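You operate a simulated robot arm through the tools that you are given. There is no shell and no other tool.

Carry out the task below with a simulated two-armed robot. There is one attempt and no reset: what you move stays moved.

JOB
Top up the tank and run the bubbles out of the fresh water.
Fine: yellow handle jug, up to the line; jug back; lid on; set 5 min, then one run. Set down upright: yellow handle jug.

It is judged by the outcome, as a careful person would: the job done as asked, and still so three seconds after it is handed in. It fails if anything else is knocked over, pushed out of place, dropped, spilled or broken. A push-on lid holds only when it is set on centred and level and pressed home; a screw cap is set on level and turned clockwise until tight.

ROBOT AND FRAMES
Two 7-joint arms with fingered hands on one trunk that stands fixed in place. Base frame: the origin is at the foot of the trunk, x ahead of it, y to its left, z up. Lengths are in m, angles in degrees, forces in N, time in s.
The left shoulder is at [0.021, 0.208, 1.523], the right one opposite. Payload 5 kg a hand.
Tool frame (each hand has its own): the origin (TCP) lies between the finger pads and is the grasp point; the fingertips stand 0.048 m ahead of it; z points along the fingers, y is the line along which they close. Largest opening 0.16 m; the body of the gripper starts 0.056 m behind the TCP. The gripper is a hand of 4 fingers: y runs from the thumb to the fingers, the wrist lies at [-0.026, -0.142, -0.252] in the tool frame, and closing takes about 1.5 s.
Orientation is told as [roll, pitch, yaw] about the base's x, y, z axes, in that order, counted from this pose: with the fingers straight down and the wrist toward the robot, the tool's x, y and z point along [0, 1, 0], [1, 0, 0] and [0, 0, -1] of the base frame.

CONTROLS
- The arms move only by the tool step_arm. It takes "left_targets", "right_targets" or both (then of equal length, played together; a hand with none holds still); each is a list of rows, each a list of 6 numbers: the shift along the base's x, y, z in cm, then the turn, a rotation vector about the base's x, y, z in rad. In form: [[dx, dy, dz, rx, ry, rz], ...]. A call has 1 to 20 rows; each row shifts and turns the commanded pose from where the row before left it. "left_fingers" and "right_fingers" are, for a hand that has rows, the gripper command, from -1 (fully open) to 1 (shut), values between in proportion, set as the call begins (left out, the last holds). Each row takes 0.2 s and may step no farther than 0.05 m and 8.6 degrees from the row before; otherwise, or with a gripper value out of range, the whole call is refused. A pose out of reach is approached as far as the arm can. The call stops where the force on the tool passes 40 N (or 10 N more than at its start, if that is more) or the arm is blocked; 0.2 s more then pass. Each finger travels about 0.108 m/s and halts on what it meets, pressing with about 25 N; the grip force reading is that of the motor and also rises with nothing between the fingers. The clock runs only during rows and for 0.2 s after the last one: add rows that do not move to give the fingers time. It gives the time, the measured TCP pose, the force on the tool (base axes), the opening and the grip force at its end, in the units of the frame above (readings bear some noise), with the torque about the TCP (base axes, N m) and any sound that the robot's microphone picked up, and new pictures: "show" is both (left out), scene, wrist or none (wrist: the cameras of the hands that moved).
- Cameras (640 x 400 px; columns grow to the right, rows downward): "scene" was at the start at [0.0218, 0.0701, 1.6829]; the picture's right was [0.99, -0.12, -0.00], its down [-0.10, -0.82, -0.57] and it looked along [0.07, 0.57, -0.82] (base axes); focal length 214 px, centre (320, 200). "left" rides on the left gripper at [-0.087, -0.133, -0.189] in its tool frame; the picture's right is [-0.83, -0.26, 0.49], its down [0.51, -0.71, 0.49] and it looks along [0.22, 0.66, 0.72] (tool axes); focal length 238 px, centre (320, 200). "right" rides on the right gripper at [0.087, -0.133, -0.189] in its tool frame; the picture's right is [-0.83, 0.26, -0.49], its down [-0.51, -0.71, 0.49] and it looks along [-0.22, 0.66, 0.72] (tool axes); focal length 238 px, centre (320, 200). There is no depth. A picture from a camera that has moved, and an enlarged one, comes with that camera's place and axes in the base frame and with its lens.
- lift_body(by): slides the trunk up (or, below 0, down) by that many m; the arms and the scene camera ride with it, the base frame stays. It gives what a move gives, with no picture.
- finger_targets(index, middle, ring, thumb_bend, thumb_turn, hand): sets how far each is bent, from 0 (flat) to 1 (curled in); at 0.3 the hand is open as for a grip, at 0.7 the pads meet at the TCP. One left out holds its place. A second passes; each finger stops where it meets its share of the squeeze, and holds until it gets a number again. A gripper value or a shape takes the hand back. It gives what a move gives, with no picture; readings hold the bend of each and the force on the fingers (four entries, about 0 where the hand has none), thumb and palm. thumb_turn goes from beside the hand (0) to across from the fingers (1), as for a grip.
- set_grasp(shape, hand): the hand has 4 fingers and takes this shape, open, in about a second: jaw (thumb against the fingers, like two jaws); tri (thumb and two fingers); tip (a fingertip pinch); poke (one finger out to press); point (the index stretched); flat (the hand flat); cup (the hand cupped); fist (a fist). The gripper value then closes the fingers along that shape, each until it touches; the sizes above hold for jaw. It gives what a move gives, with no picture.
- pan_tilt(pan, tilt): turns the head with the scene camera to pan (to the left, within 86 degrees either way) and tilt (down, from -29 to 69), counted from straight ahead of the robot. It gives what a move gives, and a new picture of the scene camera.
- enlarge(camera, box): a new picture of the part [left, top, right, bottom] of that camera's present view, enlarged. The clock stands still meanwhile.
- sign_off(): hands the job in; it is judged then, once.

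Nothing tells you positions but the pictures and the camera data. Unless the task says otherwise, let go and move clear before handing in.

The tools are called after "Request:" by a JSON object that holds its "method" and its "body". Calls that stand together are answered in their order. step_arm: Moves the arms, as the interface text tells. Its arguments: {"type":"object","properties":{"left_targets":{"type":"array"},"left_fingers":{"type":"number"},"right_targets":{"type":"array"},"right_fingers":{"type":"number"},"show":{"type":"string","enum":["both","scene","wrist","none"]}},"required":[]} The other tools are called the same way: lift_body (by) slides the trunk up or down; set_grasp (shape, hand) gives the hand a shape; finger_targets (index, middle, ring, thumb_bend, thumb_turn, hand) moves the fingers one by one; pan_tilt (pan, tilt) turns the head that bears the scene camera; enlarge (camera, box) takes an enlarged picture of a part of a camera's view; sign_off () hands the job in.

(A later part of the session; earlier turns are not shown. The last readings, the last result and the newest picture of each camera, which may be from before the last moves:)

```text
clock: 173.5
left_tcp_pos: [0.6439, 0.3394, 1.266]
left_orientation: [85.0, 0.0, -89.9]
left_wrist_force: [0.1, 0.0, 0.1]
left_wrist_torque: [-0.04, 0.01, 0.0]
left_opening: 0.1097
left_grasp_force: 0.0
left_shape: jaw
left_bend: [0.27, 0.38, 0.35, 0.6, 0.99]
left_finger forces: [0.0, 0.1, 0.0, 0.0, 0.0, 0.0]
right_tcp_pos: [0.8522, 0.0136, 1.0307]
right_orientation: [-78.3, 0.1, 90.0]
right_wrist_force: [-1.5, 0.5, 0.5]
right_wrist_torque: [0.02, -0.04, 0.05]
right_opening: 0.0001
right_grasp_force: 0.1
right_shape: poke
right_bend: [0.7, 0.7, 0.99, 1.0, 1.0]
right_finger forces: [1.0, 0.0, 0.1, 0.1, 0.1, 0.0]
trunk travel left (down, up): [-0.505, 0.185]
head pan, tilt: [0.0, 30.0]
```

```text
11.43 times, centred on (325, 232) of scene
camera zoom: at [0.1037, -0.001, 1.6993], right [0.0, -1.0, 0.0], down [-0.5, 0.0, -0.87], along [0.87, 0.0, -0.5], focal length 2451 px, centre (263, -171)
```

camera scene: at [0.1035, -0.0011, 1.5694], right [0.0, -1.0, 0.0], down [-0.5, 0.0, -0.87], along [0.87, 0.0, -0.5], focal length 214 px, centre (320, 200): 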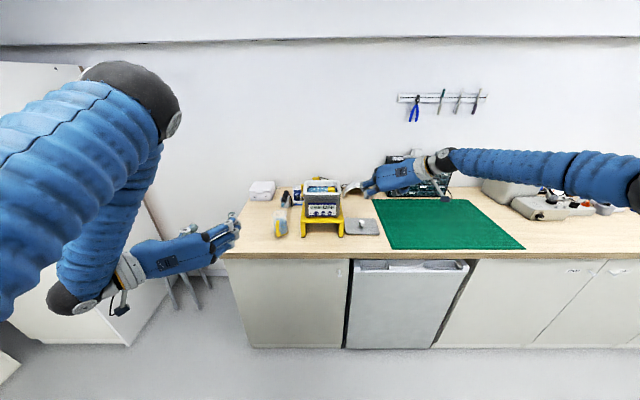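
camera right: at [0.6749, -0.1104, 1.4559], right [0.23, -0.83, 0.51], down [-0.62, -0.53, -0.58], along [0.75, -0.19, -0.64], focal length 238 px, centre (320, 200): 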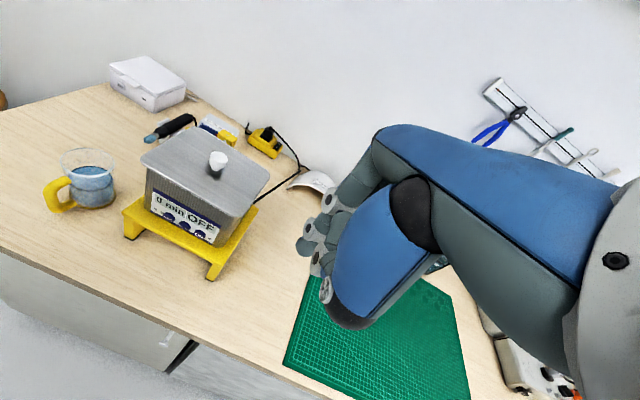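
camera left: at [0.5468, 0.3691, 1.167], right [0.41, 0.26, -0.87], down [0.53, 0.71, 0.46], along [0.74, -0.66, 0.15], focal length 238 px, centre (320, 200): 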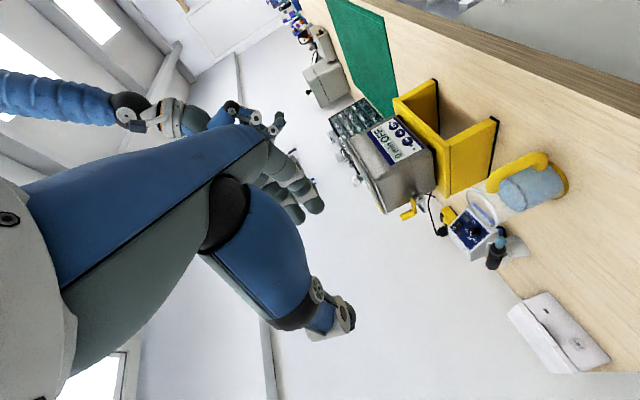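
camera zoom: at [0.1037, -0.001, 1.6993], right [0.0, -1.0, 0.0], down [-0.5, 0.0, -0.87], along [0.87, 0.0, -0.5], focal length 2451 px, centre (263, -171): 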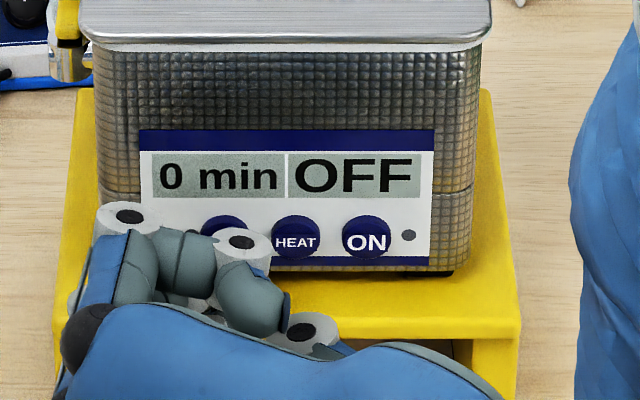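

A light touch of about 1 N registers on the index, and the display hasn't changed. I'll look closer from below with the right camera to see what's touching before I push further.

Request:
{"method": "enlarge", "body": {"camera": "right", "box": [240, 180, 360, 290]}}

Request:
{"method": "enlarge", "body": {"camera": "left", "box": [375, 115, 425, 155]}}

```text
3.64 times, centred on (300, 235) of right
camera zoom: at [0.6482, -0.1186, 0.983], right [-0.31, 0.26, 0.92], down [0.58, -0.71, 0.4], along [0.75, 0.66, 0.07], focal length 867 px, centre (393, 73)
```

zoom: 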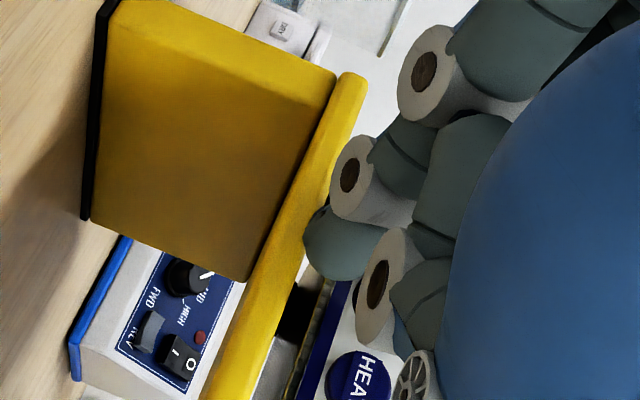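

```text
10.00 times, centred on (400, 135) of left
camera zoom: at [0.4472, 0.4721, 1.1974], right [0.41, 0.26, -0.87], down [0.53, 0.71, 0.46], along [0.74, -0.66, 0.15], focal length 2384 px, centre (-480, 850)
```

zoom: 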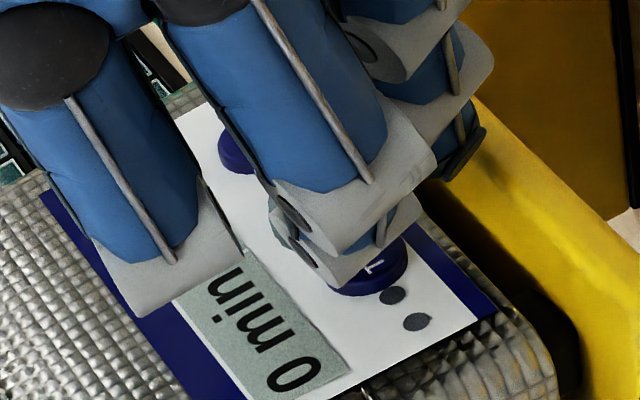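

The index is brushing the stand's front edge from below. I'll back off, pitch to about 22° and raise the hand so only the middle fingertip can reach the button.

Request:
{"method": "step_arm", "body": {"right_targets": [[-1, 0, 0, 0, 0, 0], [-1, 0, 0.8, 0, 0.0873, 0], [0, 0, 0.8, 0, 0.0873, 0], [0.8, 0.1, 0, 0, 0, 0], [0.6, 0, 0, 0, 0, 0], [0, 0, 0, 0, 0, 0]], "show": "none"}}

Request:
{"method": "enlarge", "body": {"camera": "left", "box": [360, 105, 440, 165]}}

Request:
{"method": "enlarge", "body": {"camera": "right", "box": [200, 160, 360, 290]}}

Request:
{"method": "enlarge", "body": {"camera": "scene", "box": [300, 215, 350, 250]}}

```text
clock: 174.9
left_tcp_pos: [0.6444, 0.3396, 1.2672]
left_orientation: [84.9, 0.0, -90.0]
left_wrist_force: [-0.1, 0.4, -0.2]
left_wrist_torque: [-0.02, 0.0, -0.01]
left_opening: 0.1097
left_grasp_force: 0.0
left_shape: jaw
left_bend: [0.27, 0.38, 0.35, 0.6, 0.99]
left_finger forces: [0.0, 0.0, 0.1, 0.0, 0.0, 0.0]
right_tcp_pos: [0.8467, 0.0139, 1.0461]
right_orientation: [-68.4, -0.1, 90.0]
right_wrist_force: [0.1, 0.1, 0.5]
right_wrist_torque: [-0.03, 0.01, 0.02]
right_opening: 0.0
right_grasp_force: 0.1
right_shape: poke
right_bend: [0.7, 0.7, 0.99, 1.0, 1.0]
right_finger forces: [0.0, 0.0, 0.0, 0.0, 0.0, 0.0]
trunk travel left (down, up): [-0.505, 0.185]
head pan, tilt: [0.0, 30.0]
```

```text
6.67 times, centred on (400, 135) of left
camera zoom: at [0.4473, 0.472, 1.1974], right [0.41, 0.26, -0.87], down [0.53, 0.71, 0.46], along [0.74, -0.66, 0.15], focal length 1589 px, centre (-213, 633)
```

zoom: 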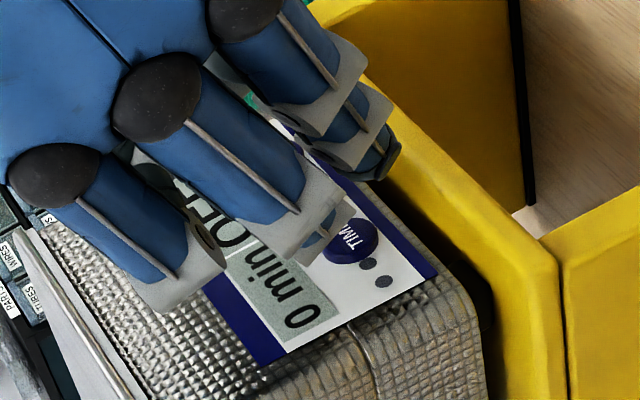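

```text
3.08 times, centred on (280, 225) of right
camera zoom: at [0.6373, -0.1179, 1.0351], right [-0.14, 0.26, 0.96], down [0.64, -0.71, 0.29], along [0.75, 0.66, -0.06], focal length 733 px, centre (443, 123)
```

zoom: 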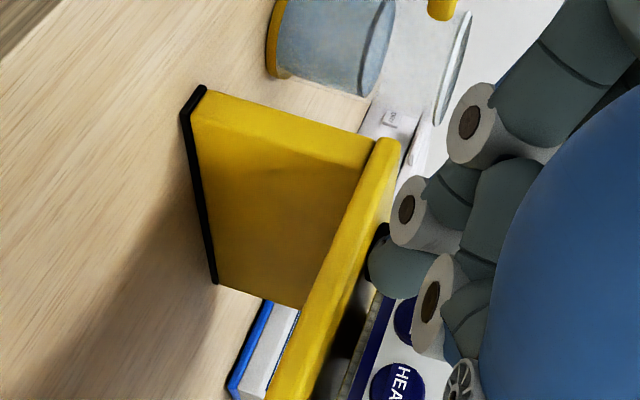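

```text
11.43 times, centred on (325, 232) of scene
camera zoom: at [0.1038, -0.0011, 1.6993], right [0.0, -1.0, 0.0], down [-0.5, 0.0, -0.87], along [0.87, 0.0, -0.5], focal length 2451 px, centre (263, -171)
```

zoom: 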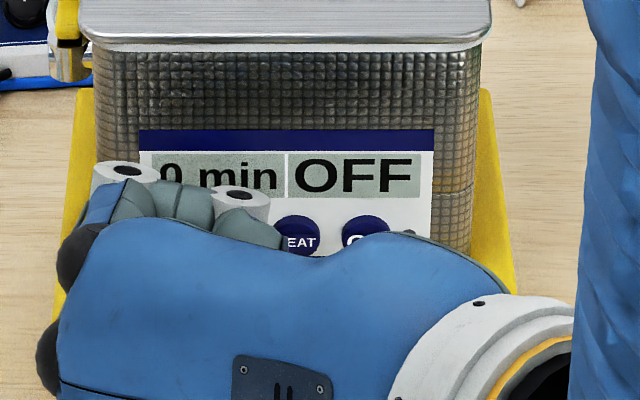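

Request:
{"method": "step_arm", "body": {"right_targets": [[0, 0, -0.4, 0, 0, 0], [0.3, 0, 0, 0, 0, 0], [0.3, 0, 0, 0, 0, 0], [0, 0, 0, 0, 0, 0]], "show": "none"}}

Request:
{"method": "enlarge", "body": {"camera": "left", "box": [380, 120, 430, 160]}}

Request:
{"method": "enlarge", "body": {"camera": "scene", "box": [300, 215, 350, 250]}}

```text
clock: 175.9
left_tcp_pos: [0.6438, 0.3389, 1.2671]
left_orientation: [85.1, 0.0, -90.0]
left_wrist_force: [0.1, -0.1, -0.2]
left_wrist_torque: [0.05, -0.01, -0.01]
left_opening: 0.11
left_grasp_force: 0.1
left_shape: jaw
left_bend: [0.27, 0.38, 0.35, 0.6, 0.99]
left_finger forces: [0.1, 0.0, 0.0, 0.0, 0.1, 0.0]
right_tcp_pos: [0.8527, 0.0136, 1.0428]
right_orientation: [-68.3, -0.1, 90.1]
right_wrist_force: [-0.5, 0.6, 0.2]
right_wrist_torque: [-0.01, 0.03, -0.04]
right_opening: 0.0
right_grasp_force: 0.1
right_shape: poke
right_bend: [0.7, 0.7, 0.99, 1.0, 1.0]
right_finger forces: [0.1, 0.0, 0.1, 0.0, 0.0, 0.1]
trunk travel left (down, up): [-0.505, 0.185]
head pan, tilt: [0.0, 30.0]
```

```text
10.00 times, centred on (405, 140) of left
camera zoom: at [0.4472, 0.4721, 1.1974], right [0.41, 0.26, -0.87], down [0.53, 0.71, 0.46], along [0.74, -0.66, 0.15], focal length 2384 px, centre (-530, 800)
```

zoom: 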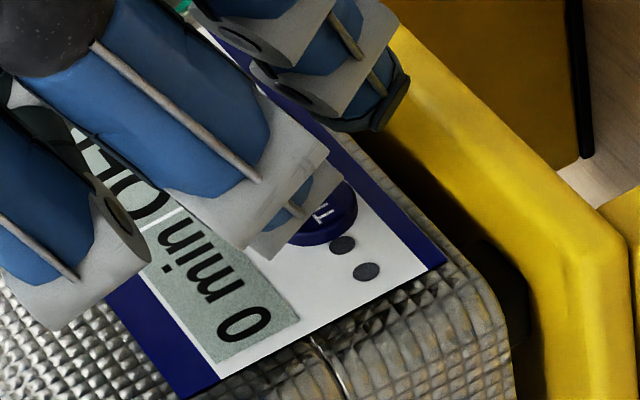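

```text
11.43 times, centred on (325, 232) of scene
camera zoom: at [0.1037, -0.001, 1.6993], right [0.0, -1.0, 0.0], down [-0.5, 0.0, -0.87], along [0.87, 0.0, -0.5], focal length 2451 px, centre (263, -171)
```

zoom: 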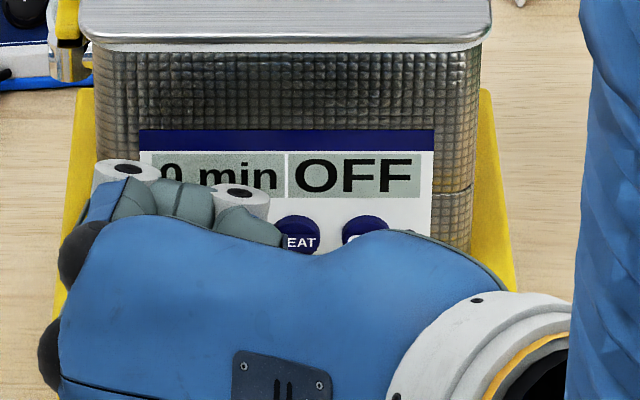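

I can't see the poking tip clearly from here, so I won't press blind. The "point" shape, with its index held out to the left of the hand, keeps the tip visible to both the head and left cameras. I'll back off and use that with visual alignment.

Request:
{"method": "step_arm", "body": {"right_targets": [[-2, 0, 0, 0, 0, 0], [-3, 0, 0, 0, 0, 0], [-2, -2, 1, 0, 0, 0], [0, -3, 1, 0, 0, 0], [0, -3, 1, 0, 0, 0], [0, 0, 0, 0, 0, 0]], "show": "none"}}

Request:
{"method": "set_grasp", "body": {"hand": "right", "shape": "point"}}

Request:
{"method": "enlarge", "body": {"camera": "scene", "box": [290, 190, 390, 270]}}

Request:
{"method": "enlarge", "body": {"camera": "left", "box": [320, 60, 460, 180]}}

Request:
{"method": "enlarge", "body": {"camera": "right", "box": [160, 60, 480, 300]}}

```text
clock: 177.3
left_tcp_pos: [0.6451, 0.3395, 1.2667]
left_orientation: [85.0, 0.0, -90.1]
left_wrist_force: [0.1, 0.5, -0.7]
left_wrist_torque: [-0.03, 0.02, -0.05]
left_opening: 0.1099
left_grasp_force: 0.1
left_shape: jaw
left_bend: [0.27, 0.38, 0.35, 0.6, 0.99]
left_finger forces: [0.0, 0.0, 0.0, 0.1, 0.1, 0.1]
right_tcp_pos: [0.7831, -0.0632, 1.0748]
right_orientation: [-68.2, 0.1, 90.1]
right_wrist_force: [-0.2, -0.7, 0.1]
right_wrist_torque: [-0.04, -0.02, -0.01]
right_opening: 0.0
right_grasp_force: 0.1
right_shape: poke
right_bend: [0.7, 0.7, 0.99, 1.0, 1.0]
right_finger forces: [0.0, 0.0, 0.0, 0.0, 0.0, 0.0]
trunk travel left (down, up): [-0.505, 0.185]
head pan, tilt: [0.0, 30.0]
```

```text
clock: 178.2
left_tcp_pos: [0.644, 0.3394, 1.2681]
left_orientation: [84.9, 0.0, -90.1]
left_wrist_force: [0.1, 0.7, -0.1]
left_wrist_torque: [-0.01, -0.03, 0.01]
left_opening: 0.1099
left_grasp_force: 0.1
left_shape: jaw
left_bend: [0.27, 0.38, 0.35, 0.6, 0.99]
left_finger forces: [0.0, 0.1, 0.0, 0.2, 0.0, 0.0]
right_tcp_pos: [0.7841, -0.0633, 1.074]
right_orientation: [-68.3, -0.1, 90.0]
right_wrist_force: [-0.4, 0.1, 0.0]
right_wrist_torque: [0.01, 0.05, 0.02]
right_opening: 0.0
right_grasp_force: 0.0
right_shape: point
right_bend: [0.19, 1.0, 1.0, 0.99, 0.87]
right_finger forces: [0.0, 0.1, 0.0, 0.0, 0.0, 0.1]
trunk travel left (down, up): [-0.505, 0.185]
head pan, tilt: [0.0, 30.0]
```

```text
5.00 times, centred on (340, 230) of scene
camera zoom: at [0.1038, -0.001, 1.6993], right [0.0, -1.0, 0.0], down [-0.5, 0.0, -0.87], along [0.87, 0.0, -0.5], focal length 1072 px, centre (220, 50)
```

zoom: 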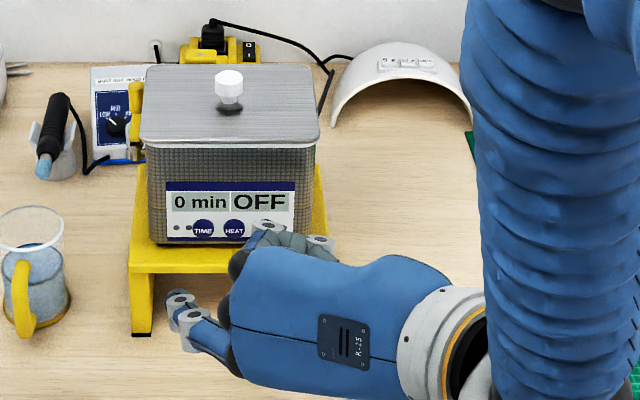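

```text
3.33 times, centred on (390, 120) of left
camera zoom: at [0.4472, 0.472, 1.1974], right [0.41, 0.26, -0.87], down [0.53, 0.71, 0.46], along [0.74, -0.66, 0.15], focal length 794 px, centre (87, 467)
```

zoom: 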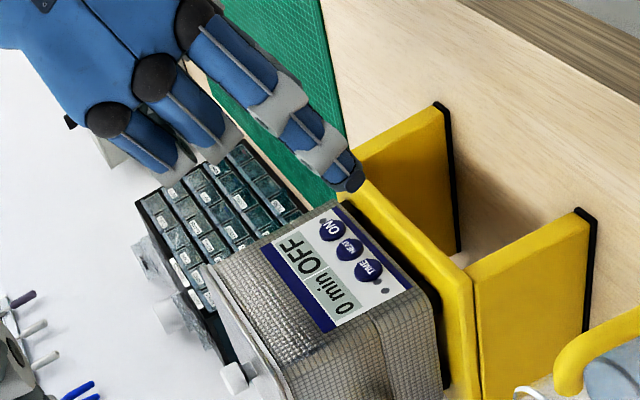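

```text
1.67 times, centred on (320, 180) of right
camera zoom: at [0.5737, -0.1968, 1.0621], right [-0.14, 0.26, 0.96], down [0.64, -0.71, 0.29], along [0.75, 0.66, -0.06], focal length 397 px, centre (320, 233)
```

zoom: 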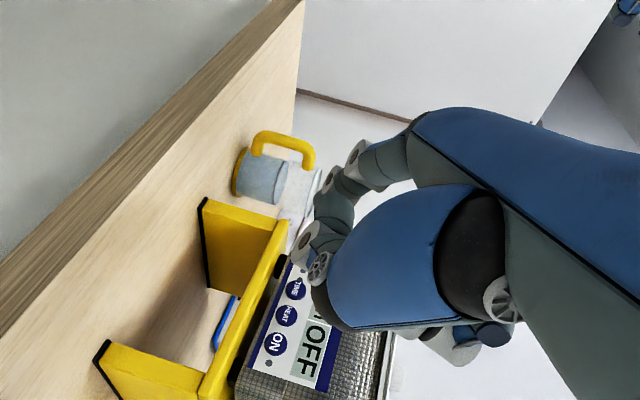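

The index tip is at about (0.818, 0.037, 1.034), level with the buttons. To make sure only this finger can reach the panel, I'll yaw the hand 30° clockwise so that the index leads by several centimetres.

Request:
{"method": "step_arm", "body": {"right_targets": [[-2, 0, 0, 0, 0, 0], [0, 0, 0, 0, 0, -0.131], [0, 0, 0, 0, 0, -0.131], [0, 0, 0, 0, 0, -0.131], [0, 0, 0, 0, 0, -0.131], [0, 0, 0, 0, 0, 0]], "show": "none"}}

Request:
{"method": "enlarge", "body": {"camera": "scene", "box": [290, 190, 390, 270]}}

Request:
{"method": "enlarge", "body": {"camera": "left", "box": [320, 60, 460, 180]}}

Request:
{"method": "enlarge", "body": {"camera": "right", "box": [160, 60, 480, 300]}}

```text
clock: 179.6
left_tcp_pos: [0.6445, 0.3384, 1.2676]
left_orientation: [84.9, 0.0, -90.0]
left_wrist_force: [-0.9, -0.8, -1.2]
left_wrist_torque: [0.02, 0.02, 0.03]
left_opening: 0.11
left_grasp_force: 0.1
left_shape: jaw
left_bend: [0.27, 0.38, 0.35, 0.6, 0.99]
left_finger forces: [0.1, 0.0, 0.0, 0.0, 0.0, 0.1]
right_tcp_pos: [0.7614, -0.0664, 1.0737]
right_orientation: [-68.3, 0.0, 59.9]
right_wrist_force: [-0.5, -1.0, 0.6]
right_wrist_torque: [0.01, -0.02, 0.03]
right_opening: 0.0
right_grasp_force: 0.1
right_shape: point
right_bend: [0.19, 1.0, 1.0, 0.99, 0.87]
right_finger forces: [0.0, 0.0, 0.0, 0.0, 0.1, 0.1]
trunk travel left (down, up): [-0.505, 0.185]
head pan, tilt: [0.0, 30.0]
```

```text
5.00 times, centred on (340, 230) of scene
camera zoom: at [0.1035, -0.0018, 1.6993], right [0.0, -1.0, 0.0], down [-0.5, 0.0, -0.87], along [0.87, 0.0, -0.5], focal length 1072 px, centre (220, 50)
```

zoom: 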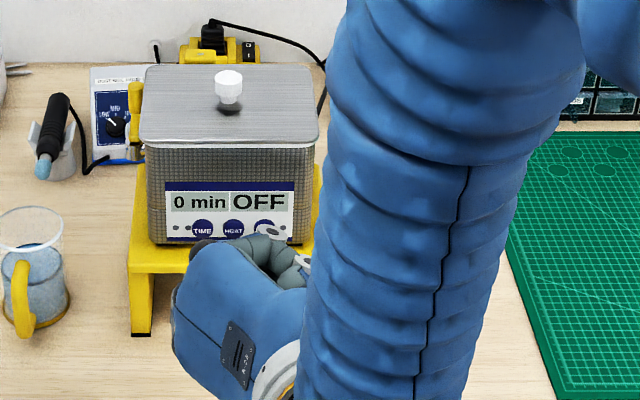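

```text
3.33 times, centred on (390, 120) of left
camera zoom: at [0.4471, 0.4714, 1.1977], right [0.41, 0.26, -0.87], down [0.53, 0.71, 0.46], along [0.74, -0.66, 0.15], focal length 794 px, centre (87, 467)
```

zoom: 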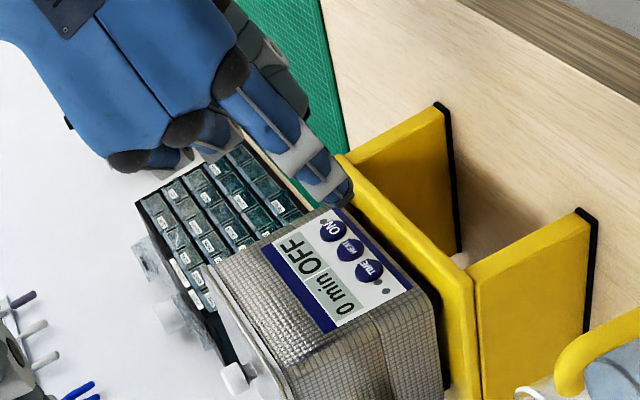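

```text
1.67 times, centred on (320, 180) of right
camera zoom: at [0.5144, -0.0759, 1.0619], right [0.01, 0.3, 0.96], down [0.2, -0.94, 0.29], along [0.98, 0.19, -0.06], focal length 397 px, centre (320, 233)
```

zoom: 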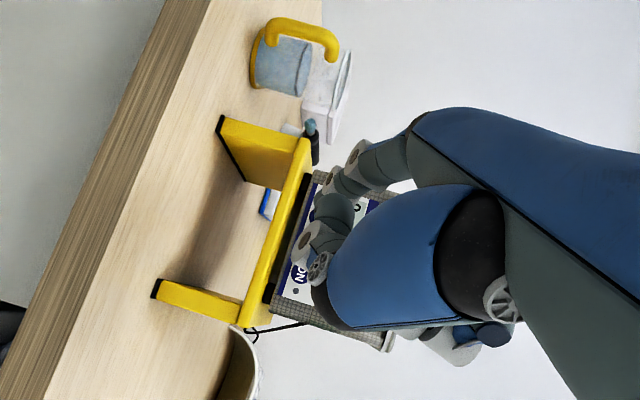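

The index now clearly leads towards the panel, and the measured tip matches prediction to within a few millimetres. Moving it towards TIME.

Request:
{"method": "step_arm", "body": {"right_targets": [[1, 0.5, 0, 0, 0, 0], [1.5, 0.5, 0, 0, 0, 0], [1.5, 0, 0, 0, 0, 0], [0, 0, 0, 0, 0, 0]], "show": "none"}}

Request:
{"method": "enlarge", "body": {"camera": "left", "box": [370, 100, 430, 150]}}

Request:
{"method": "enlarge", "body": {"camera": "right", "box": [220, 120, 380, 280]}}

Request:
{"method": "enlarge", "body": {"camera": "scene", "box": [300, 215, 350, 250]}}

```text
clock: 180.6
left_tcp_pos: [0.6447, 0.3395, 1.2671]
left_orientation: [85.0, 0.0, -90.0]
left_wrist_force: [-0.1, -0.4, 0.6]
left_wrist_torque: [0.0, 0.02, 0.03]
left_opening: 0.1098
left_grasp_force: 0.1
left_shape: jaw
left_bend: [0.27, 0.38, 0.35, 0.6, 0.99]
left_finger forces: [0.0, 0.0, 0.0, 0.0, 0.1, 0.0]
right_tcp_pos: [0.8021, -0.0556, 1.071]
right_orientation: [-68.2, -0.1, 60.1]
right_wrist_force: [-0.2, -1.1, -0.2]
right_wrist_torque: [0.03, 0.03, 0.02]
right_opening: 0.0
right_grasp_force: 0.1
right_shape: point
right_bend: [0.19, 1.0, 1.0, 0.99, 0.87]
right_finger forces: [0.1, 0.1, 0.0, 0.0, 0.0, 0.0]
trunk travel left (down, up): [-0.505, 0.185]
head pan, tilt: [0.0, 30.0]
```

```text
8.00 times, centred on (400, 125) of left
camera zoom: at [0.4469, 0.472, 1.1976], right [0.41, 0.26, -0.87], down [0.53, 0.71, 0.46], along [0.74, -0.66, 0.15], focal length 1907 px, centre (-320, 800)
```

zoom: 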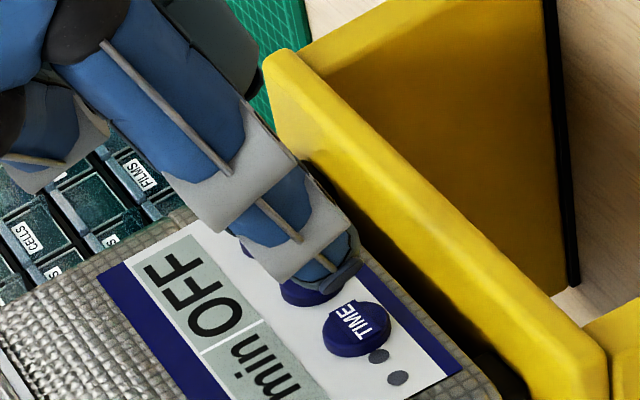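

```text
2.50 times, centred on (300, 200) of right
camera zoom: at [0.5546, -0.0667, 1.0605], right [0.01, 0.3, 0.96], down [0.2, -0.94, 0.29], along [0.98, 0.19, -0.06], focal length 596 px, centre (370, 200)
```

zoom: 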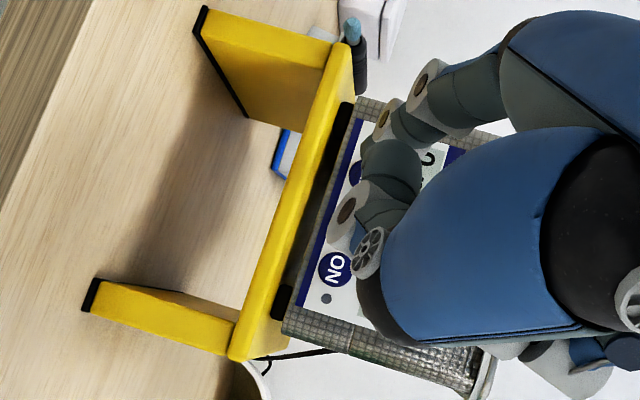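

```text
11.43 times, centred on (325, 232) of scene
camera zoom: at [0.1033, -0.001, 1.6994], right [0.0, -1.0, 0.0], down [-0.5, 0.0, -0.87], along [0.87, 0.0, -0.5], focal length 2451 px, centre (263, -171)
```

zoom: 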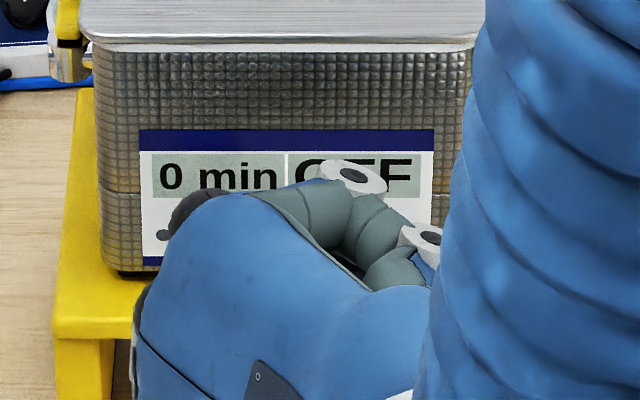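

Request:
{"method": "step_arm", "body": {"right_targets": [[0, 0.4, 0.5, 0, 0, 0], [0.6, 0, 0, 0, 0, 0], [0.6, 0, 0, 0, 0, 0], [0, 0, 0, 0, 0, 0]], "show": "none"}}

Request:
{"method": "enlarge", "body": {"camera": "left", "box": [380, 110, 420, 145]}}

```text
clock: 181.6
left_tcp_pos: [0.6444, 0.3385, 1.2665]
left_orientation: [85.0, -0.1, -89.9]
left_wrist_force: [0.0, -0.1, 0.8]
left_wrist_torque: [-0.02, 0.02, -0.01]
left_opening: 0.1101
left_grasp_force: 0.0
left_shape: jaw
left_bend: [0.27, 0.38, 0.35, 0.6, 0.99]
left_finger forces: [0.0, 0.1, 0.0, 0.1, 0.0, 0.1]
right_tcp_pos: [0.8131, -0.0511, 1.0769]
right_orientation: [-68.2, 0.0, 59.9]
right_wrist_force: [0.3, 0.2, -0.1]
right_wrist_torque: [0.0, 0.0, 0.0]
right_opening: 0.0
right_grasp_force: 0.1
right_shape: point
right_bend: [0.19, 1.0, 1.0, 0.99, 0.87]
right_finger forces: [0.0, 0.0, 0.1, 0.0, 0.0, 0.0]
trunk travel left (down, up): [-0.505, 0.185]
head pan, tilt: [0.0, 30.0]
```

```text
11.43 times, centred on (400, 128) of left
camera zoom: at [0.447, 0.4721, 1.1975], right [0.41, 0.26, -0.87], down [0.53, 0.71, 0.46], along [0.74, -0.66, 0.15], focal length 2724 px, centre (-594, 1029)
```

zoom: 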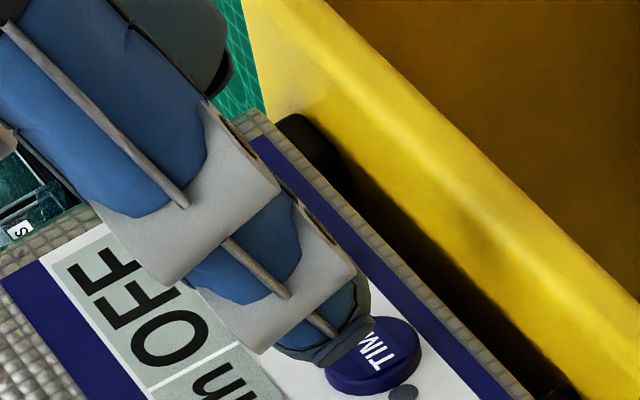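

Request:
{"method": "step_arm", "body": {"right_targets": [[0.3, 0.2, -0.1, 0, 0, 0], [0.3, 0, 0, 0, 0, 0], [0, 0, 0, 0, 0, 0]], "show": "none"}}

Request:
{"method": "enlarge", "body": {"camera": "left", "box": [380, 110, 420, 145]}}

```text
clock: 182.4
left_tcp_pos: [0.6448, 0.3397, 1.2673]
left_orientation: [85.0, 0.1, -90.0]
left_wrist_force: [0.1, -0.7, -0.1]
left_wrist_torque: [0.01, 0.0, 0.01]
left_opening: 0.1101
left_grasp_force: 0.1
left_shape: jaw
left_bend: [0.27, 0.38, 0.35, 0.6, 0.99]
left_finger forces: [0.1, 0.0, 0.1, 0.0, 0.0, 0.0]
right_tcp_pos: [0.8203, -0.0496, 1.0762]
right_orientation: [-68.2, 0.1, 60.1]
right_wrist_force: [-0.2, 0.1, 1.0]
right_wrist_torque: [0.01, 0.05, -0.01]
right_opening: 0.0
right_grasp_force: 0.0
right_shape: point
right_bend: [0.19, 1.0, 1.0, 0.99, 0.87]
right_finger forces: [0.1, 0.0, 0.0, 0.0, 0.0, 0.0]
trunk travel left (down, up): [-0.505, 0.185]
head pan, tilt: [0.0, 30.0]
```

```text
11.43 times, centred on (400, 128) of left
camera zoom: at [0.4472, 0.4721, 1.1974], right [0.41, 0.26, -0.87], down [0.53, 0.71, 0.46], along [0.74, -0.66, 0.15], focal length 2724 px, centre (-594, 1029)
```

zoom: 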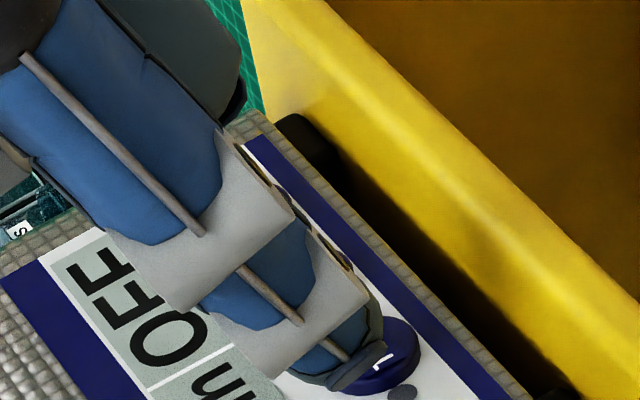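

Request:
{"method": "step_arm", "body": {"right_targets": [[0.3, 0, 0, 0, 0, 0], [0, 0, 0, 0, 0, 0]], "show": "none"}}

Request:
{"method": "enlarge", "body": {"camera": "left", "box": [380, 110, 430, 150]}}

```text
clock: 183.0
left_tcp_pos: [0.6432, 0.3396, 1.2663]
left_orientation: [85.0, 0.1, -90.0]
left_wrist_force: [0.0, 0.0, 0.8]
left_wrist_torque: [0.02, -0.02, 0.01]
left_opening: 0.1101
left_grasp_force: 0.1
left_shape: jaw
left_bend: [0.27, 0.38, 0.35, 0.6, 0.99]
left_finger forces: [0.1, 0.0, 0.1, 0.1, 0.0, 0.0]
right_tcp_pos: [0.8231, -0.0498, 1.0772]
right_orientation: [-68.3, -0.1, 60.0]
right_wrist_force: [-0.5, -0.4, -0.5]
right_wrist_torque: [-0.04, -0.05, 0.02]
right_opening: 0.0002
right_grasp_force: 0.1
right_shape: point
right_bend: [0.19, 1.0, 1.0, 0.99, 0.87]
right_finger forces: [0.0, 0.1, 0.0, 0.0, 0.1, 0.1]
trunk travel left (down, up): [-0.505, 0.185]
head pan, tilt: [0.0, 30.0]
```

```text
10.00 times, centred on (405, 130) of left
camera zoom: at [0.4472, 0.4721, 1.1974], right [0.41, 0.26, -0.87], down [0.53, 0.71, 0.46], along [0.74, -0.66, 0.15], focal length 2384 px, centre (-530, 900)
```

zoom: 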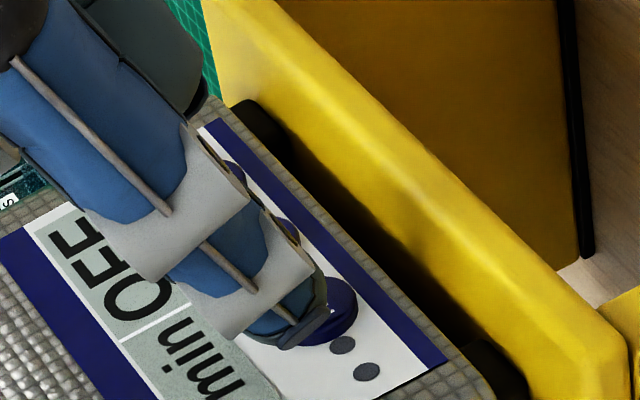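

Request:
{"method": "step_arm", "body": {"right_targets": [[0, -0.2, -0.4, 0, 0, 0], [0.2, 0, 0, 0, 0, 0], [0.2, 0, 0, 0, 0, 0], [0, 0, 0, 0, 0, 0]], "show": "none"}}

Request:
{"method": "enlarge", "body": {"camera": "left", "box": [380, 110, 430, 150]}}

Request:
{"method": "enlarge", "body": {"camera": "scene", "box": [300, 215, 350, 250]}}

```text
clock: 184.0
left_tcp_pos: [0.6446, 0.3393, 1.2669]
left_orientation: [84.9, 0.0, -90.0]
left_wrist_force: [-1.1, -0.7, -0.2]
left_wrist_torque: [-0.02, -0.02, 0.01]
left_opening: 0.1097
left_grasp_force: 0.0
left_shape: jaw
left_bend: [0.27, 0.38, 0.35, 0.6, 0.99]
left_finger forces: [0.0, 0.0, 0.0, 0.0, 0.1, 0.0]
right_tcp_pos: [0.8266, -0.053, 1.073]
right_orientation: [-68.3, -0.1, 60.0]
right_wrist_force: [0.1, -0.3, 0.9]
right_wrist_torque: [0.02, 0.01, 0.01]
right_opening: 0.0001
right_grasp_force: 0.0
right_shape: point
right_bend: [0.19, 1.0, 1.0, 0.99, 0.87]
right_finger forces: [0.1, 0.0, 0.0, 0.0, 0.0, 0.0]
trunk travel left (down, up): [-0.505, 0.185]
head pan, tilt: [0.0, 30.0]
```

```text
10.00 times, centred on (405, 130) of left
camera zoom: at [0.4472, 0.4721, 1.1974], right [0.41, 0.26, -0.87], down [0.53, 0.71, 0.46], along [0.74, -0.66, 0.15], focal length 2384 px, centre (-530, 900)
```

zoom: 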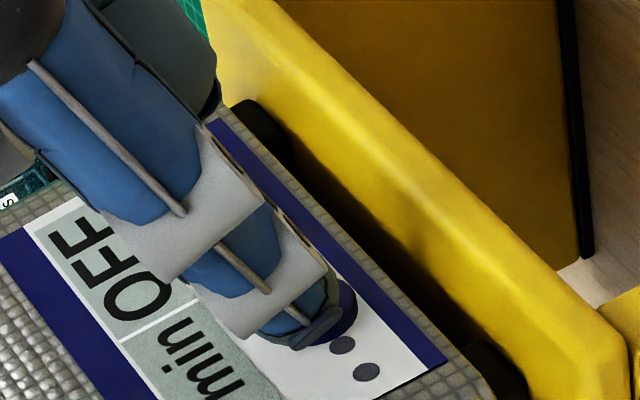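

```text
11.43 times, centred on (325, 232) of scene
camera zoom: at [0.1037, -0.001, 1.6993], right [0.0, -1.0, 0.0], down [-0.5, 0.0, -0.87], along [0.87, 0.0, -0.5], focal length 2451 px, centre (263, -171)
```

zoom: 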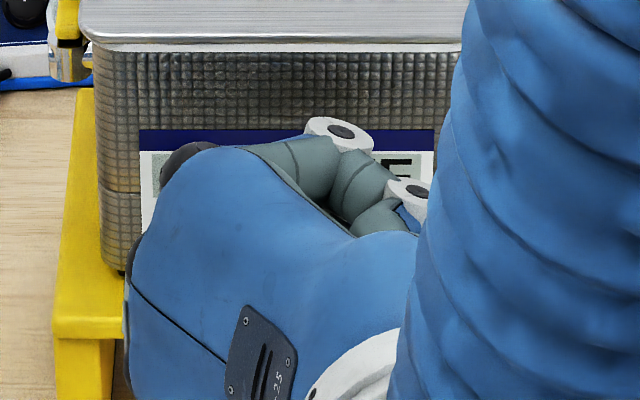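

Request:
{"method": "step_arm", "body": {"right_targets": [[0.2, 0, 0, 0, 0, 0], [0.2, 0, 0, 0, 0, 0], [0, 0, 0, 0, 0, 0]], "show": "none"}}

Request:
{"method": "enlarge", "body": {"camera": "left", "box": [375, 110, 435, 160]}}

```text
clock: 184.8
left_tcp_pos: [0.6447, 0.3388, 1.267]
left_orientation: [85.0, 0.0, -90.0]
left_wrist_force: [0.4, 0.6, 0.6]
left_wrist_torque: [0.0, -0.01, -0.01]
left_opening: 0.1098
left_grasp_force: 0.0
left_shape: jaw
left_bend: [0.27, 0.38, 0.35, 0.6, 0.99]
left_finger forces: [0.0, 0.0, 0.0, 0.0, 0.0, 0.1]
right_tcp_pos: [0.8319, -0.0519, 1.0736]
right_orientation: [-68.2, 0.0, 59.9]
right_wrist_force: [-0.5, 0.3, 0.0]
right_wrist_torque: [0.02, -0.04, -0.02]
right_opening: 0.0
right_grasp_force: 0.0
right_shape: point
right_bend: [0.19, 1.0, 1.0, 0.99, 0.87]
right_finger forces: [0.0, 0.1, 0.0, 0.0, 0.1, 0.0]
trunk travel left (down, up): [-0.505, 0.185]
head pan, tilt: [0.0, 30.0]
```

```text
8.00 times, centred on (405, 135) of left
camera zoom: at [0.4472, 0.472, 1.1974], right [0.41, 0.26, -0.87], down [0.53, 0.71, 0.46], along [0.74, -0.66, 0.15], focal length 1907 px, centre (-360, 720)
```

zoom: 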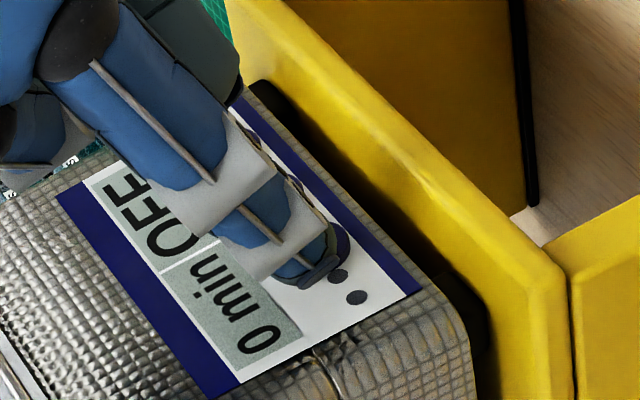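

The tip is tracking slightly left of TIME's centre. I'll shift 5 mm right and ease forward again.

Request:
{"method": "step_arm", "body": {"right_targets": [[-0.2, 0, 0, 0, 0, 0], [0, -0.5, 0, 0, 0, 0], [0.2, 0, 0, 0, 0, 0], [0.2, 0, 0, 0, 0, 0], [0, 0, 0, 0, 0, 0]], "show": "none"}}

Request:
{"method": "enlarge", "body": {"camera": "left", "box": [375, 110, 435, 160]}}

```text
clock: 186.0
left_tcp_pos: [0.643, 0.3391, 1.2665]
left_orientation: [85.0, -0.1, -89.9]
left_wrist_force: [-0.2, 0.4, -0.3]
left_wrist_torque: [0.02, 0.01, 0.03]
left_opening: 0.1101
left_grasp_force: 0.1
left_shape: jaw
left_bend: [0.27, 0.38, 0.35, 0.6, 0.99]
left_finger forces: [0.0, 0.0, 0.0, 0.1, 0.0, 0.0]
right_tcp_pos: [0.8332, -0.0566, 1.0725]
right_orientation: [-68.2, 0.0, 60.0]
right_wrist_force: [-1.0, 0.8, 0.8]
right_wrist_torque: [0.05, 0.0, 0.12]
right_opening: 0.0
right_grasp_force: 0.0
right_shape: point
right_bend: [0.19, 1.0, 1.0, 0.99, 0.87]
right_finger forces: [1.5, 0.0, 0.0, 0.0, 0.0, 0.0]
trunk travel left (down, up): [-0.505, 0.185]
head pan, tilt: [0.0, 30.0]
heard: click
```

```text
8.00 times, centred on (405, 135) of left
camera zoom: at [0.4471, 0.4722, 1.1974], right [0.41, 0.26, -0.87], down [0.53, 0.71, 0.46], along [0.74, -0.66, 0.15], focal length 1907 px, centre (-360, 720)
```

zoom: 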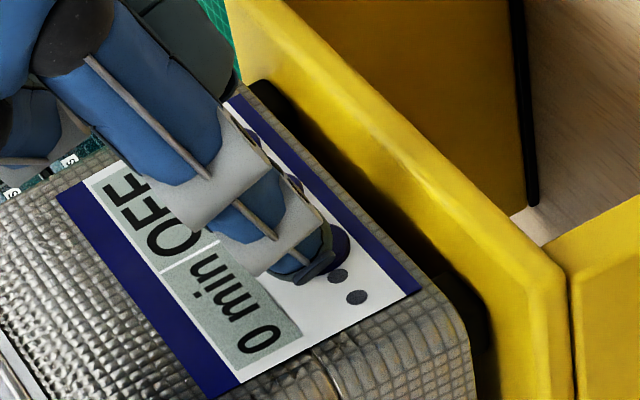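

I heard a click, with 1.5 N on the index. I'll retreat slightly and read the display.

Request:
{"method": "step_arm", "body": {"right_targets": [[-0.4, 0, 0, 0, 0, 0], [-0.4, 0, 0, 0, 0, 0], [0, 0, 0, 0, 0, 0]], "show": "none"}}

Request:
{"method": "enlarge", "body": {"camera": "left", "box": [375, 110, 435, 160]}}

```text
clock: 186.8
left_tcp_pos: [0.6444, 0.3391, 1.2668]
left_orientation: [85.0, 0.0, -89.9]
left_wrist_force: [0.3, 0.4, 0.9]
left_wrist_torque: [-0.01, -0.02, 0.03]
left_opening: 0.1099
left_grasp_force: 0.1
left_shape: jaw
left_bend: [0.27, 0.38, 0.35, 0.6, 0.99]
left_finger forces: [0.1, 0.1, 0.0, 0.1, 0.1, 0.0]
right_tcp_pos: [0.8257, -0.0573, 1.0723]
right_orientation: [-68.3, 0.1, 60.0]
right_wrist_force: [-0.6, -1.0, -0.5]
right_wrist_torque: [0.01, 0.01, -0.01]
right_opening: 0.0
right_grasp_force: 0.0
right_shape: point
right_bend: [0.19, 1.0, 1.0, 0.99, 0.87]
right_finger forces: [0.0, 0.0, 0.0, 0.0, 0.1, 0.0]
trunk travel left (down, up): [-0.505, 0.185]
head pan, tilt: [0.0, 30.0]
```

```text
8.00 times, centred on (405, 135) of left
camera zoom: at [0.4474, 0.472, 1.1974], right [0.41, 0.26, -0.87], down [0.53, 0.71, 0.46], along [0.74, -0.66, 0.15], focal length 1907 px, centre (-360, 720)
```

zoom: 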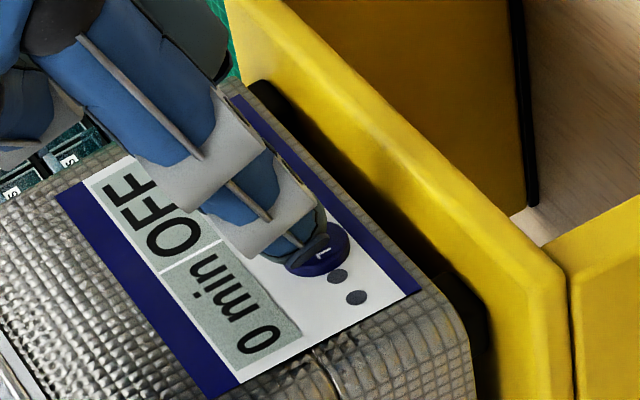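

The display still reads 0 min, so that touch was probably too light. I'll press again a little deeper.

Request:
{"method": "step_arm", "body": {"right_targets": [[0.4, 0, 0, 0, 0, 0], [0.4, 0, 0, 0, 0, 0], [0.2, 0, 0, 0, 0, 0], [0.1, 0, 0, 0, 0, 0], [0, 0, 0, 0, 0, 0]], "show": "none"}}

Request:
{"method": "enlarge", "body": {"camera": "left", "box": [375, 110, 435, 160]}}

```text
clock: 188.0
left_tcp_pos: [0.6442, 0.3386, 1.2665]
left_orientation: [84.9, 0.0, -90.0]
left_wrist_force: [1.1, 0.2, -1.1]
left_wrist_torque: [0.0, -0.01, 0.02]
left_opening: 0.1099
left_grasp_force: 0.1
left_shape: jaw
left_bend: [0.27, 0.38, 0.35, 0.6, 0.99]
left_finger forces: [0.0, 0.0, 0.1, 0.0, 0.0, 0.0]
right_tcp_pos: [0.8352, -0.0556, 1.0723]
right_orientation: [-68.4, 0.1, 59.9]
right_wrist_force: [-10.9, 0.3, 3.3]
right_wrist_torque: [0.28, 0.13, 0.96]
right_opening: 0.0001
right_grasp_force: 0.0
right_shape: point
right_bend: [0.19, 1.0, 1.0, 0.99, 0.87]
right_finger forces: [11.3, 0.0, 0.1, 0.0, 0.0, 0.0]
trunk travel left (down, up): [-0.505, 0.185]
head pan, tilt: [0.0, 30.0]
heard: click
```

```text
8.00 times, centred on (405, 135) of left
camera zoom: at [0.4463, 0.4722, 1.1977], right [0.41, 0.26, -0.87], down [0.53, 0.71, 0.46], along [0.74, -0.66, 0.15], focal length 1907 px, centre (-360, 720)
```

zoom: 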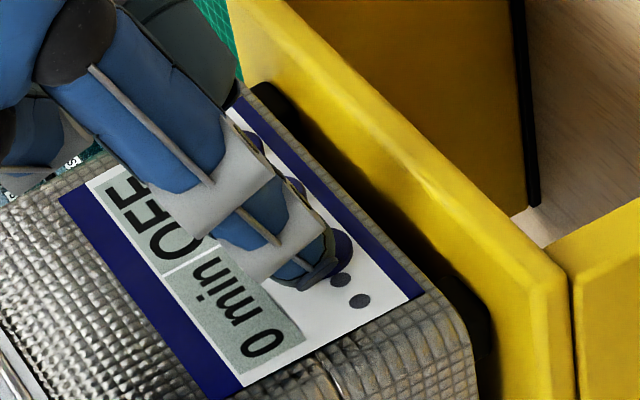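

Request:
{"method": "step_arm", "body": {"right_targets": [[-0.6, 0, 0, 0, 0, 0], [-1.0, 0, 0, 0, 0, 0], [-2.0, 0, 0, 0, 0, 0], [-2.0, 0, 0, 0, 0, 0], [0, 0, 0, 0, 0, 0]], "show": "none"}}

Request:
{"method": "enlarge", "body": {"camera": "left", "box": [375, 110, 435, 160]}}

Request:
{"method": "enlarge", "body": {"camera": "scene", "box": [290, 170, 390, 250]}}

Request:
{"method": "enlarge", "body": {"camera": "scene", "box": [315, 185, 355, 215]}}

```text
clock: 189.2
left_tcp_pos: [0.6446, 0.3391, 1.266]
left_orientation: [85.0, 0.0, -90.1]
left_wrist_force: [0.0, -0.7, -1.1]
left_wrist_torque: [0.01, -0.02, 0.03]
left_opening: 0.11
left_grasp_force: 0.1
left_shape: jaw
left_bend: [0.27, 0.38, 0.35, 0.6, 0.99]
left_finger forces: [0.0, 0.1, 0.0, 0.0, 0.1, 0.0]
right_tcp_pos: [0.7797, -0.0566, 1.0734]
right_orientation: [-68.3, 0.1, 60.0]
right_wrist_force: [-0.4, -0.5, -0.9]
right_wrist_torque: [0.01, 0.01, 0.01]
right_opening: 0.0
right_grasp_force: 0.1
right_shape: point
right_bend: [0.19, 1.0, 1.0, 0.99, 0.87]
right_finger forces: [0.0, 0.0, 0.0, 0.0, 0.0, 0.0]
trunk travel left (down, up): [-0.505, 0.185]
head pan, tilt: [0.0, 30.0]
```

```text
8.00 times, centred on (405, 135) of left
camera zoom: at [0.4476, 0.4721, 1.1972], right [0.41, 0.26, -0.87], down [0.53, 0.71, 0.46], along [0.74, -0.66, 0.15], focal length 1907 px, centre (-360, 720)
```

zoom: 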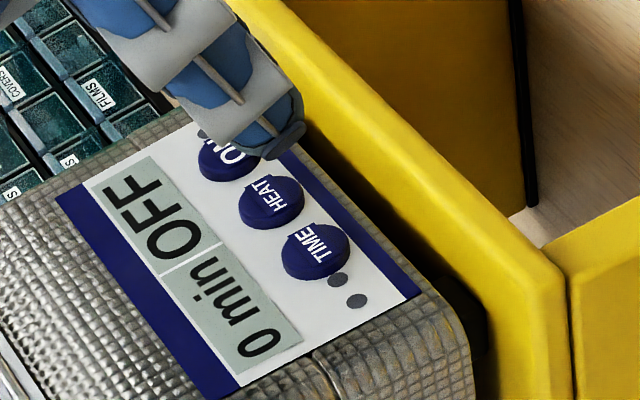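

```text
5.00 times, centred on (340, 210) of scene
camera zoom: at [0.1043, -0.001, 1.6993], right [0.0, -1.0, 0.0], down [-0.5, 0.0, -0.87], along [0.87, 0.0, -0.5], focal length 1072 px, centre (220, 150)
```

zoom: 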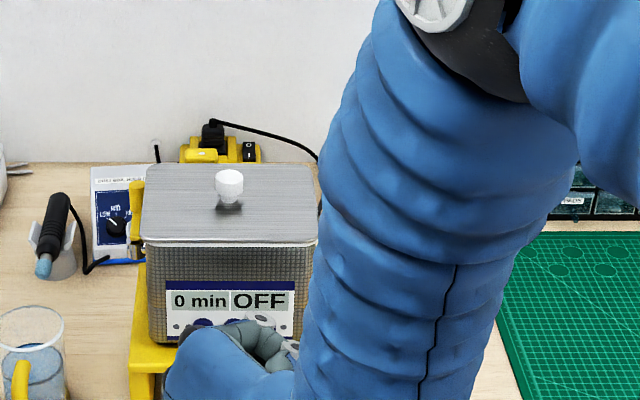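

```text
13.33 times, centred on (335, 200) of scene
camera zoom: at [0.1043, -0.001, 1.6993], right [0.0, -1.0, 0.0], down [-0.5, 0.0, -0.87], along [0.87, 0.0, -0.5], focal length 2860 px, centre (120, 200)
```

zoom: 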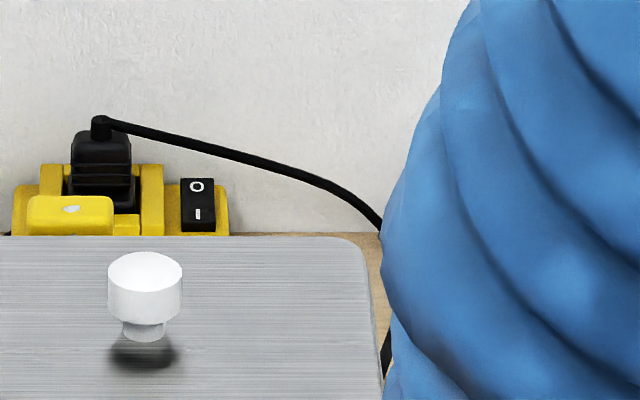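

Two clicks but still 0 min, so the bath may not be getting power. I'll look closely at the power strip's switch and the yellow parts behind the tank.

Request:
{"method": "enlarge", "body": {"camera": "scene", "box": [308, 192, 338, 206]}}

Request:
{"method": "enlarge", "body": {"camera": "left", "box": [370, 120, 470, 220]}}

Request:
{"method": "enlarge", "body": {"camera": "scene", "box": [290, 190, 330, 230]}}

```text
16.00 times, centred on (323, 199) of scene
camera zoom: at [0.1043, -0.001, 1.6993], right [0.0, -1.0, 0.0], down [-0.5, 0.0, -0.87], along [0.87, 0.0, -0.5], focal length 3432 px, centre (272, 216)
```

zoom: 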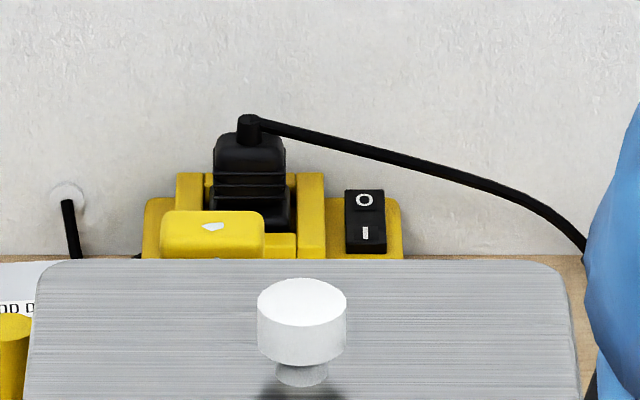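

```text
4.00 times, centred on (420, 170) of left
camera zoom: at [0.4476, 0.4721, 1.1972], right [0.41, 0.26, -0.87], down [0.53, 0.71, 0.46], along [0.74, -0.66, 0.15], focal length 953 px, centre (-80, 320)
```

zoom: 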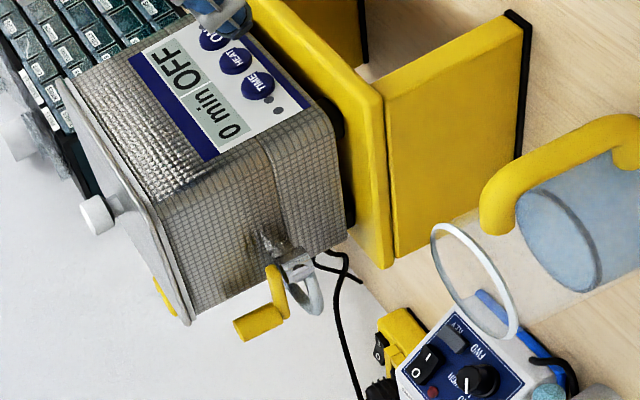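

```text
10.00 times, centred on (310, 210) of scene
camera zoom: at [0.1043, -0.001, 1.6993], right [0.0, -1.0, 0.0], down [-0.5, 0.0, -0.87], along [0.87, 0.0, -0.5], focal length 2145 px, centre (420, 100)
```

zoom: 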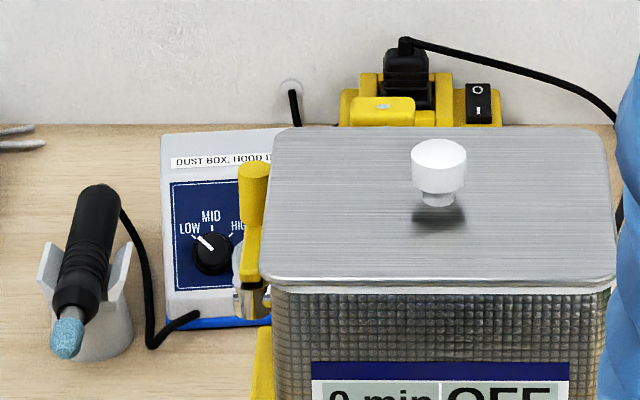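

The strip's far out of reach at x ≈ 1.42 and the bath is plugged in, so I'll take the power as given. My presses seem to have landed about 5 mm above TIME's centre, so I'll lower the tip, press squarely and hold it briefly while watching the display.

Request:
{"method": "step_arm", "body": {"right_targets": [[2.0, 0, -0.4, 0, 0, 0], [2.0, 0, 0, 0, 0, 0], [0.6, 0, 0, 0, 0, 0], [0.4, 0, 0, 0, 0, 0], [0.2, 0, 0, 0, 0, 0], [0, 0, 0, 0, 0, 0]], "show": "none"}}

Request:
{"method": "enlarge", "body": {"camera": "left", "box": [375, 110, 435, 160]}}

```text
clock: 190.6
left_tcp_pos: [0.6441, 0.3394, 1.2677]
left_orientation: [85.0, 0.1, -90.0]
left_wrist_force: [0.5, -0.6, -0.4]
left_wrist_torque: [0.01, 0.02, 0.0]
left_opening: 0.11
left_grasp_force: 0.1
left_shape: jaw
left_bend: [0.27, 0.38, 0.35, 0.6, 0.99]
left_finger forces: [0.1, 0.1, 0.0, 0.0, 0.0, 0.0]
right_tcp_pos: [0.8311, -0.0574, 1.0699]
right_orientation: [-68.2, -0.1, 60.0]
right_wrist_force: [-0.5, 0.5, -0.5]
right_wrist_torque: [0.05, -0.02, 0.05]
right_opening: 0.0001
right_grasp_force: 0.1
right_shape: point
right_bend: [0.19, 1.0, 1.0, 0.99, 0.87]
right_finger forces: [0.9, 0.0, 0.1, 0.0, 0.1, 0.0]
trunk travel left (down, up): [-0.505, 0.185]
head pan, tilt: [0.0, 30.0]
```

```text
8.00 times, centred on (405, 135) of left
camera zoom: at [0.4473, 0.4721, 1.1974], right [0.41, 0.26, -0.87], down [0.53, 0.71, 0.46], along [0.74, -0.66, 0.15], focal length 1907 px, centre (-360, 720)
```

zoom: 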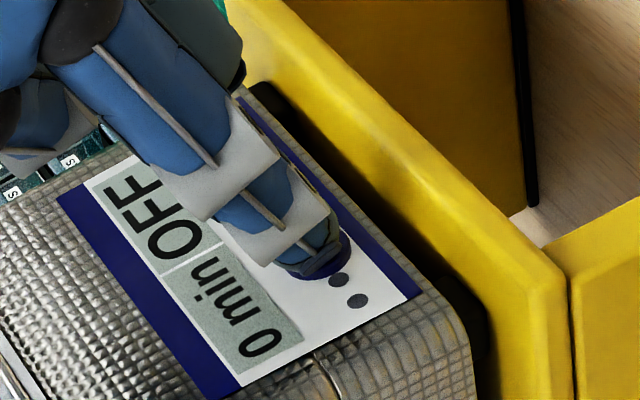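

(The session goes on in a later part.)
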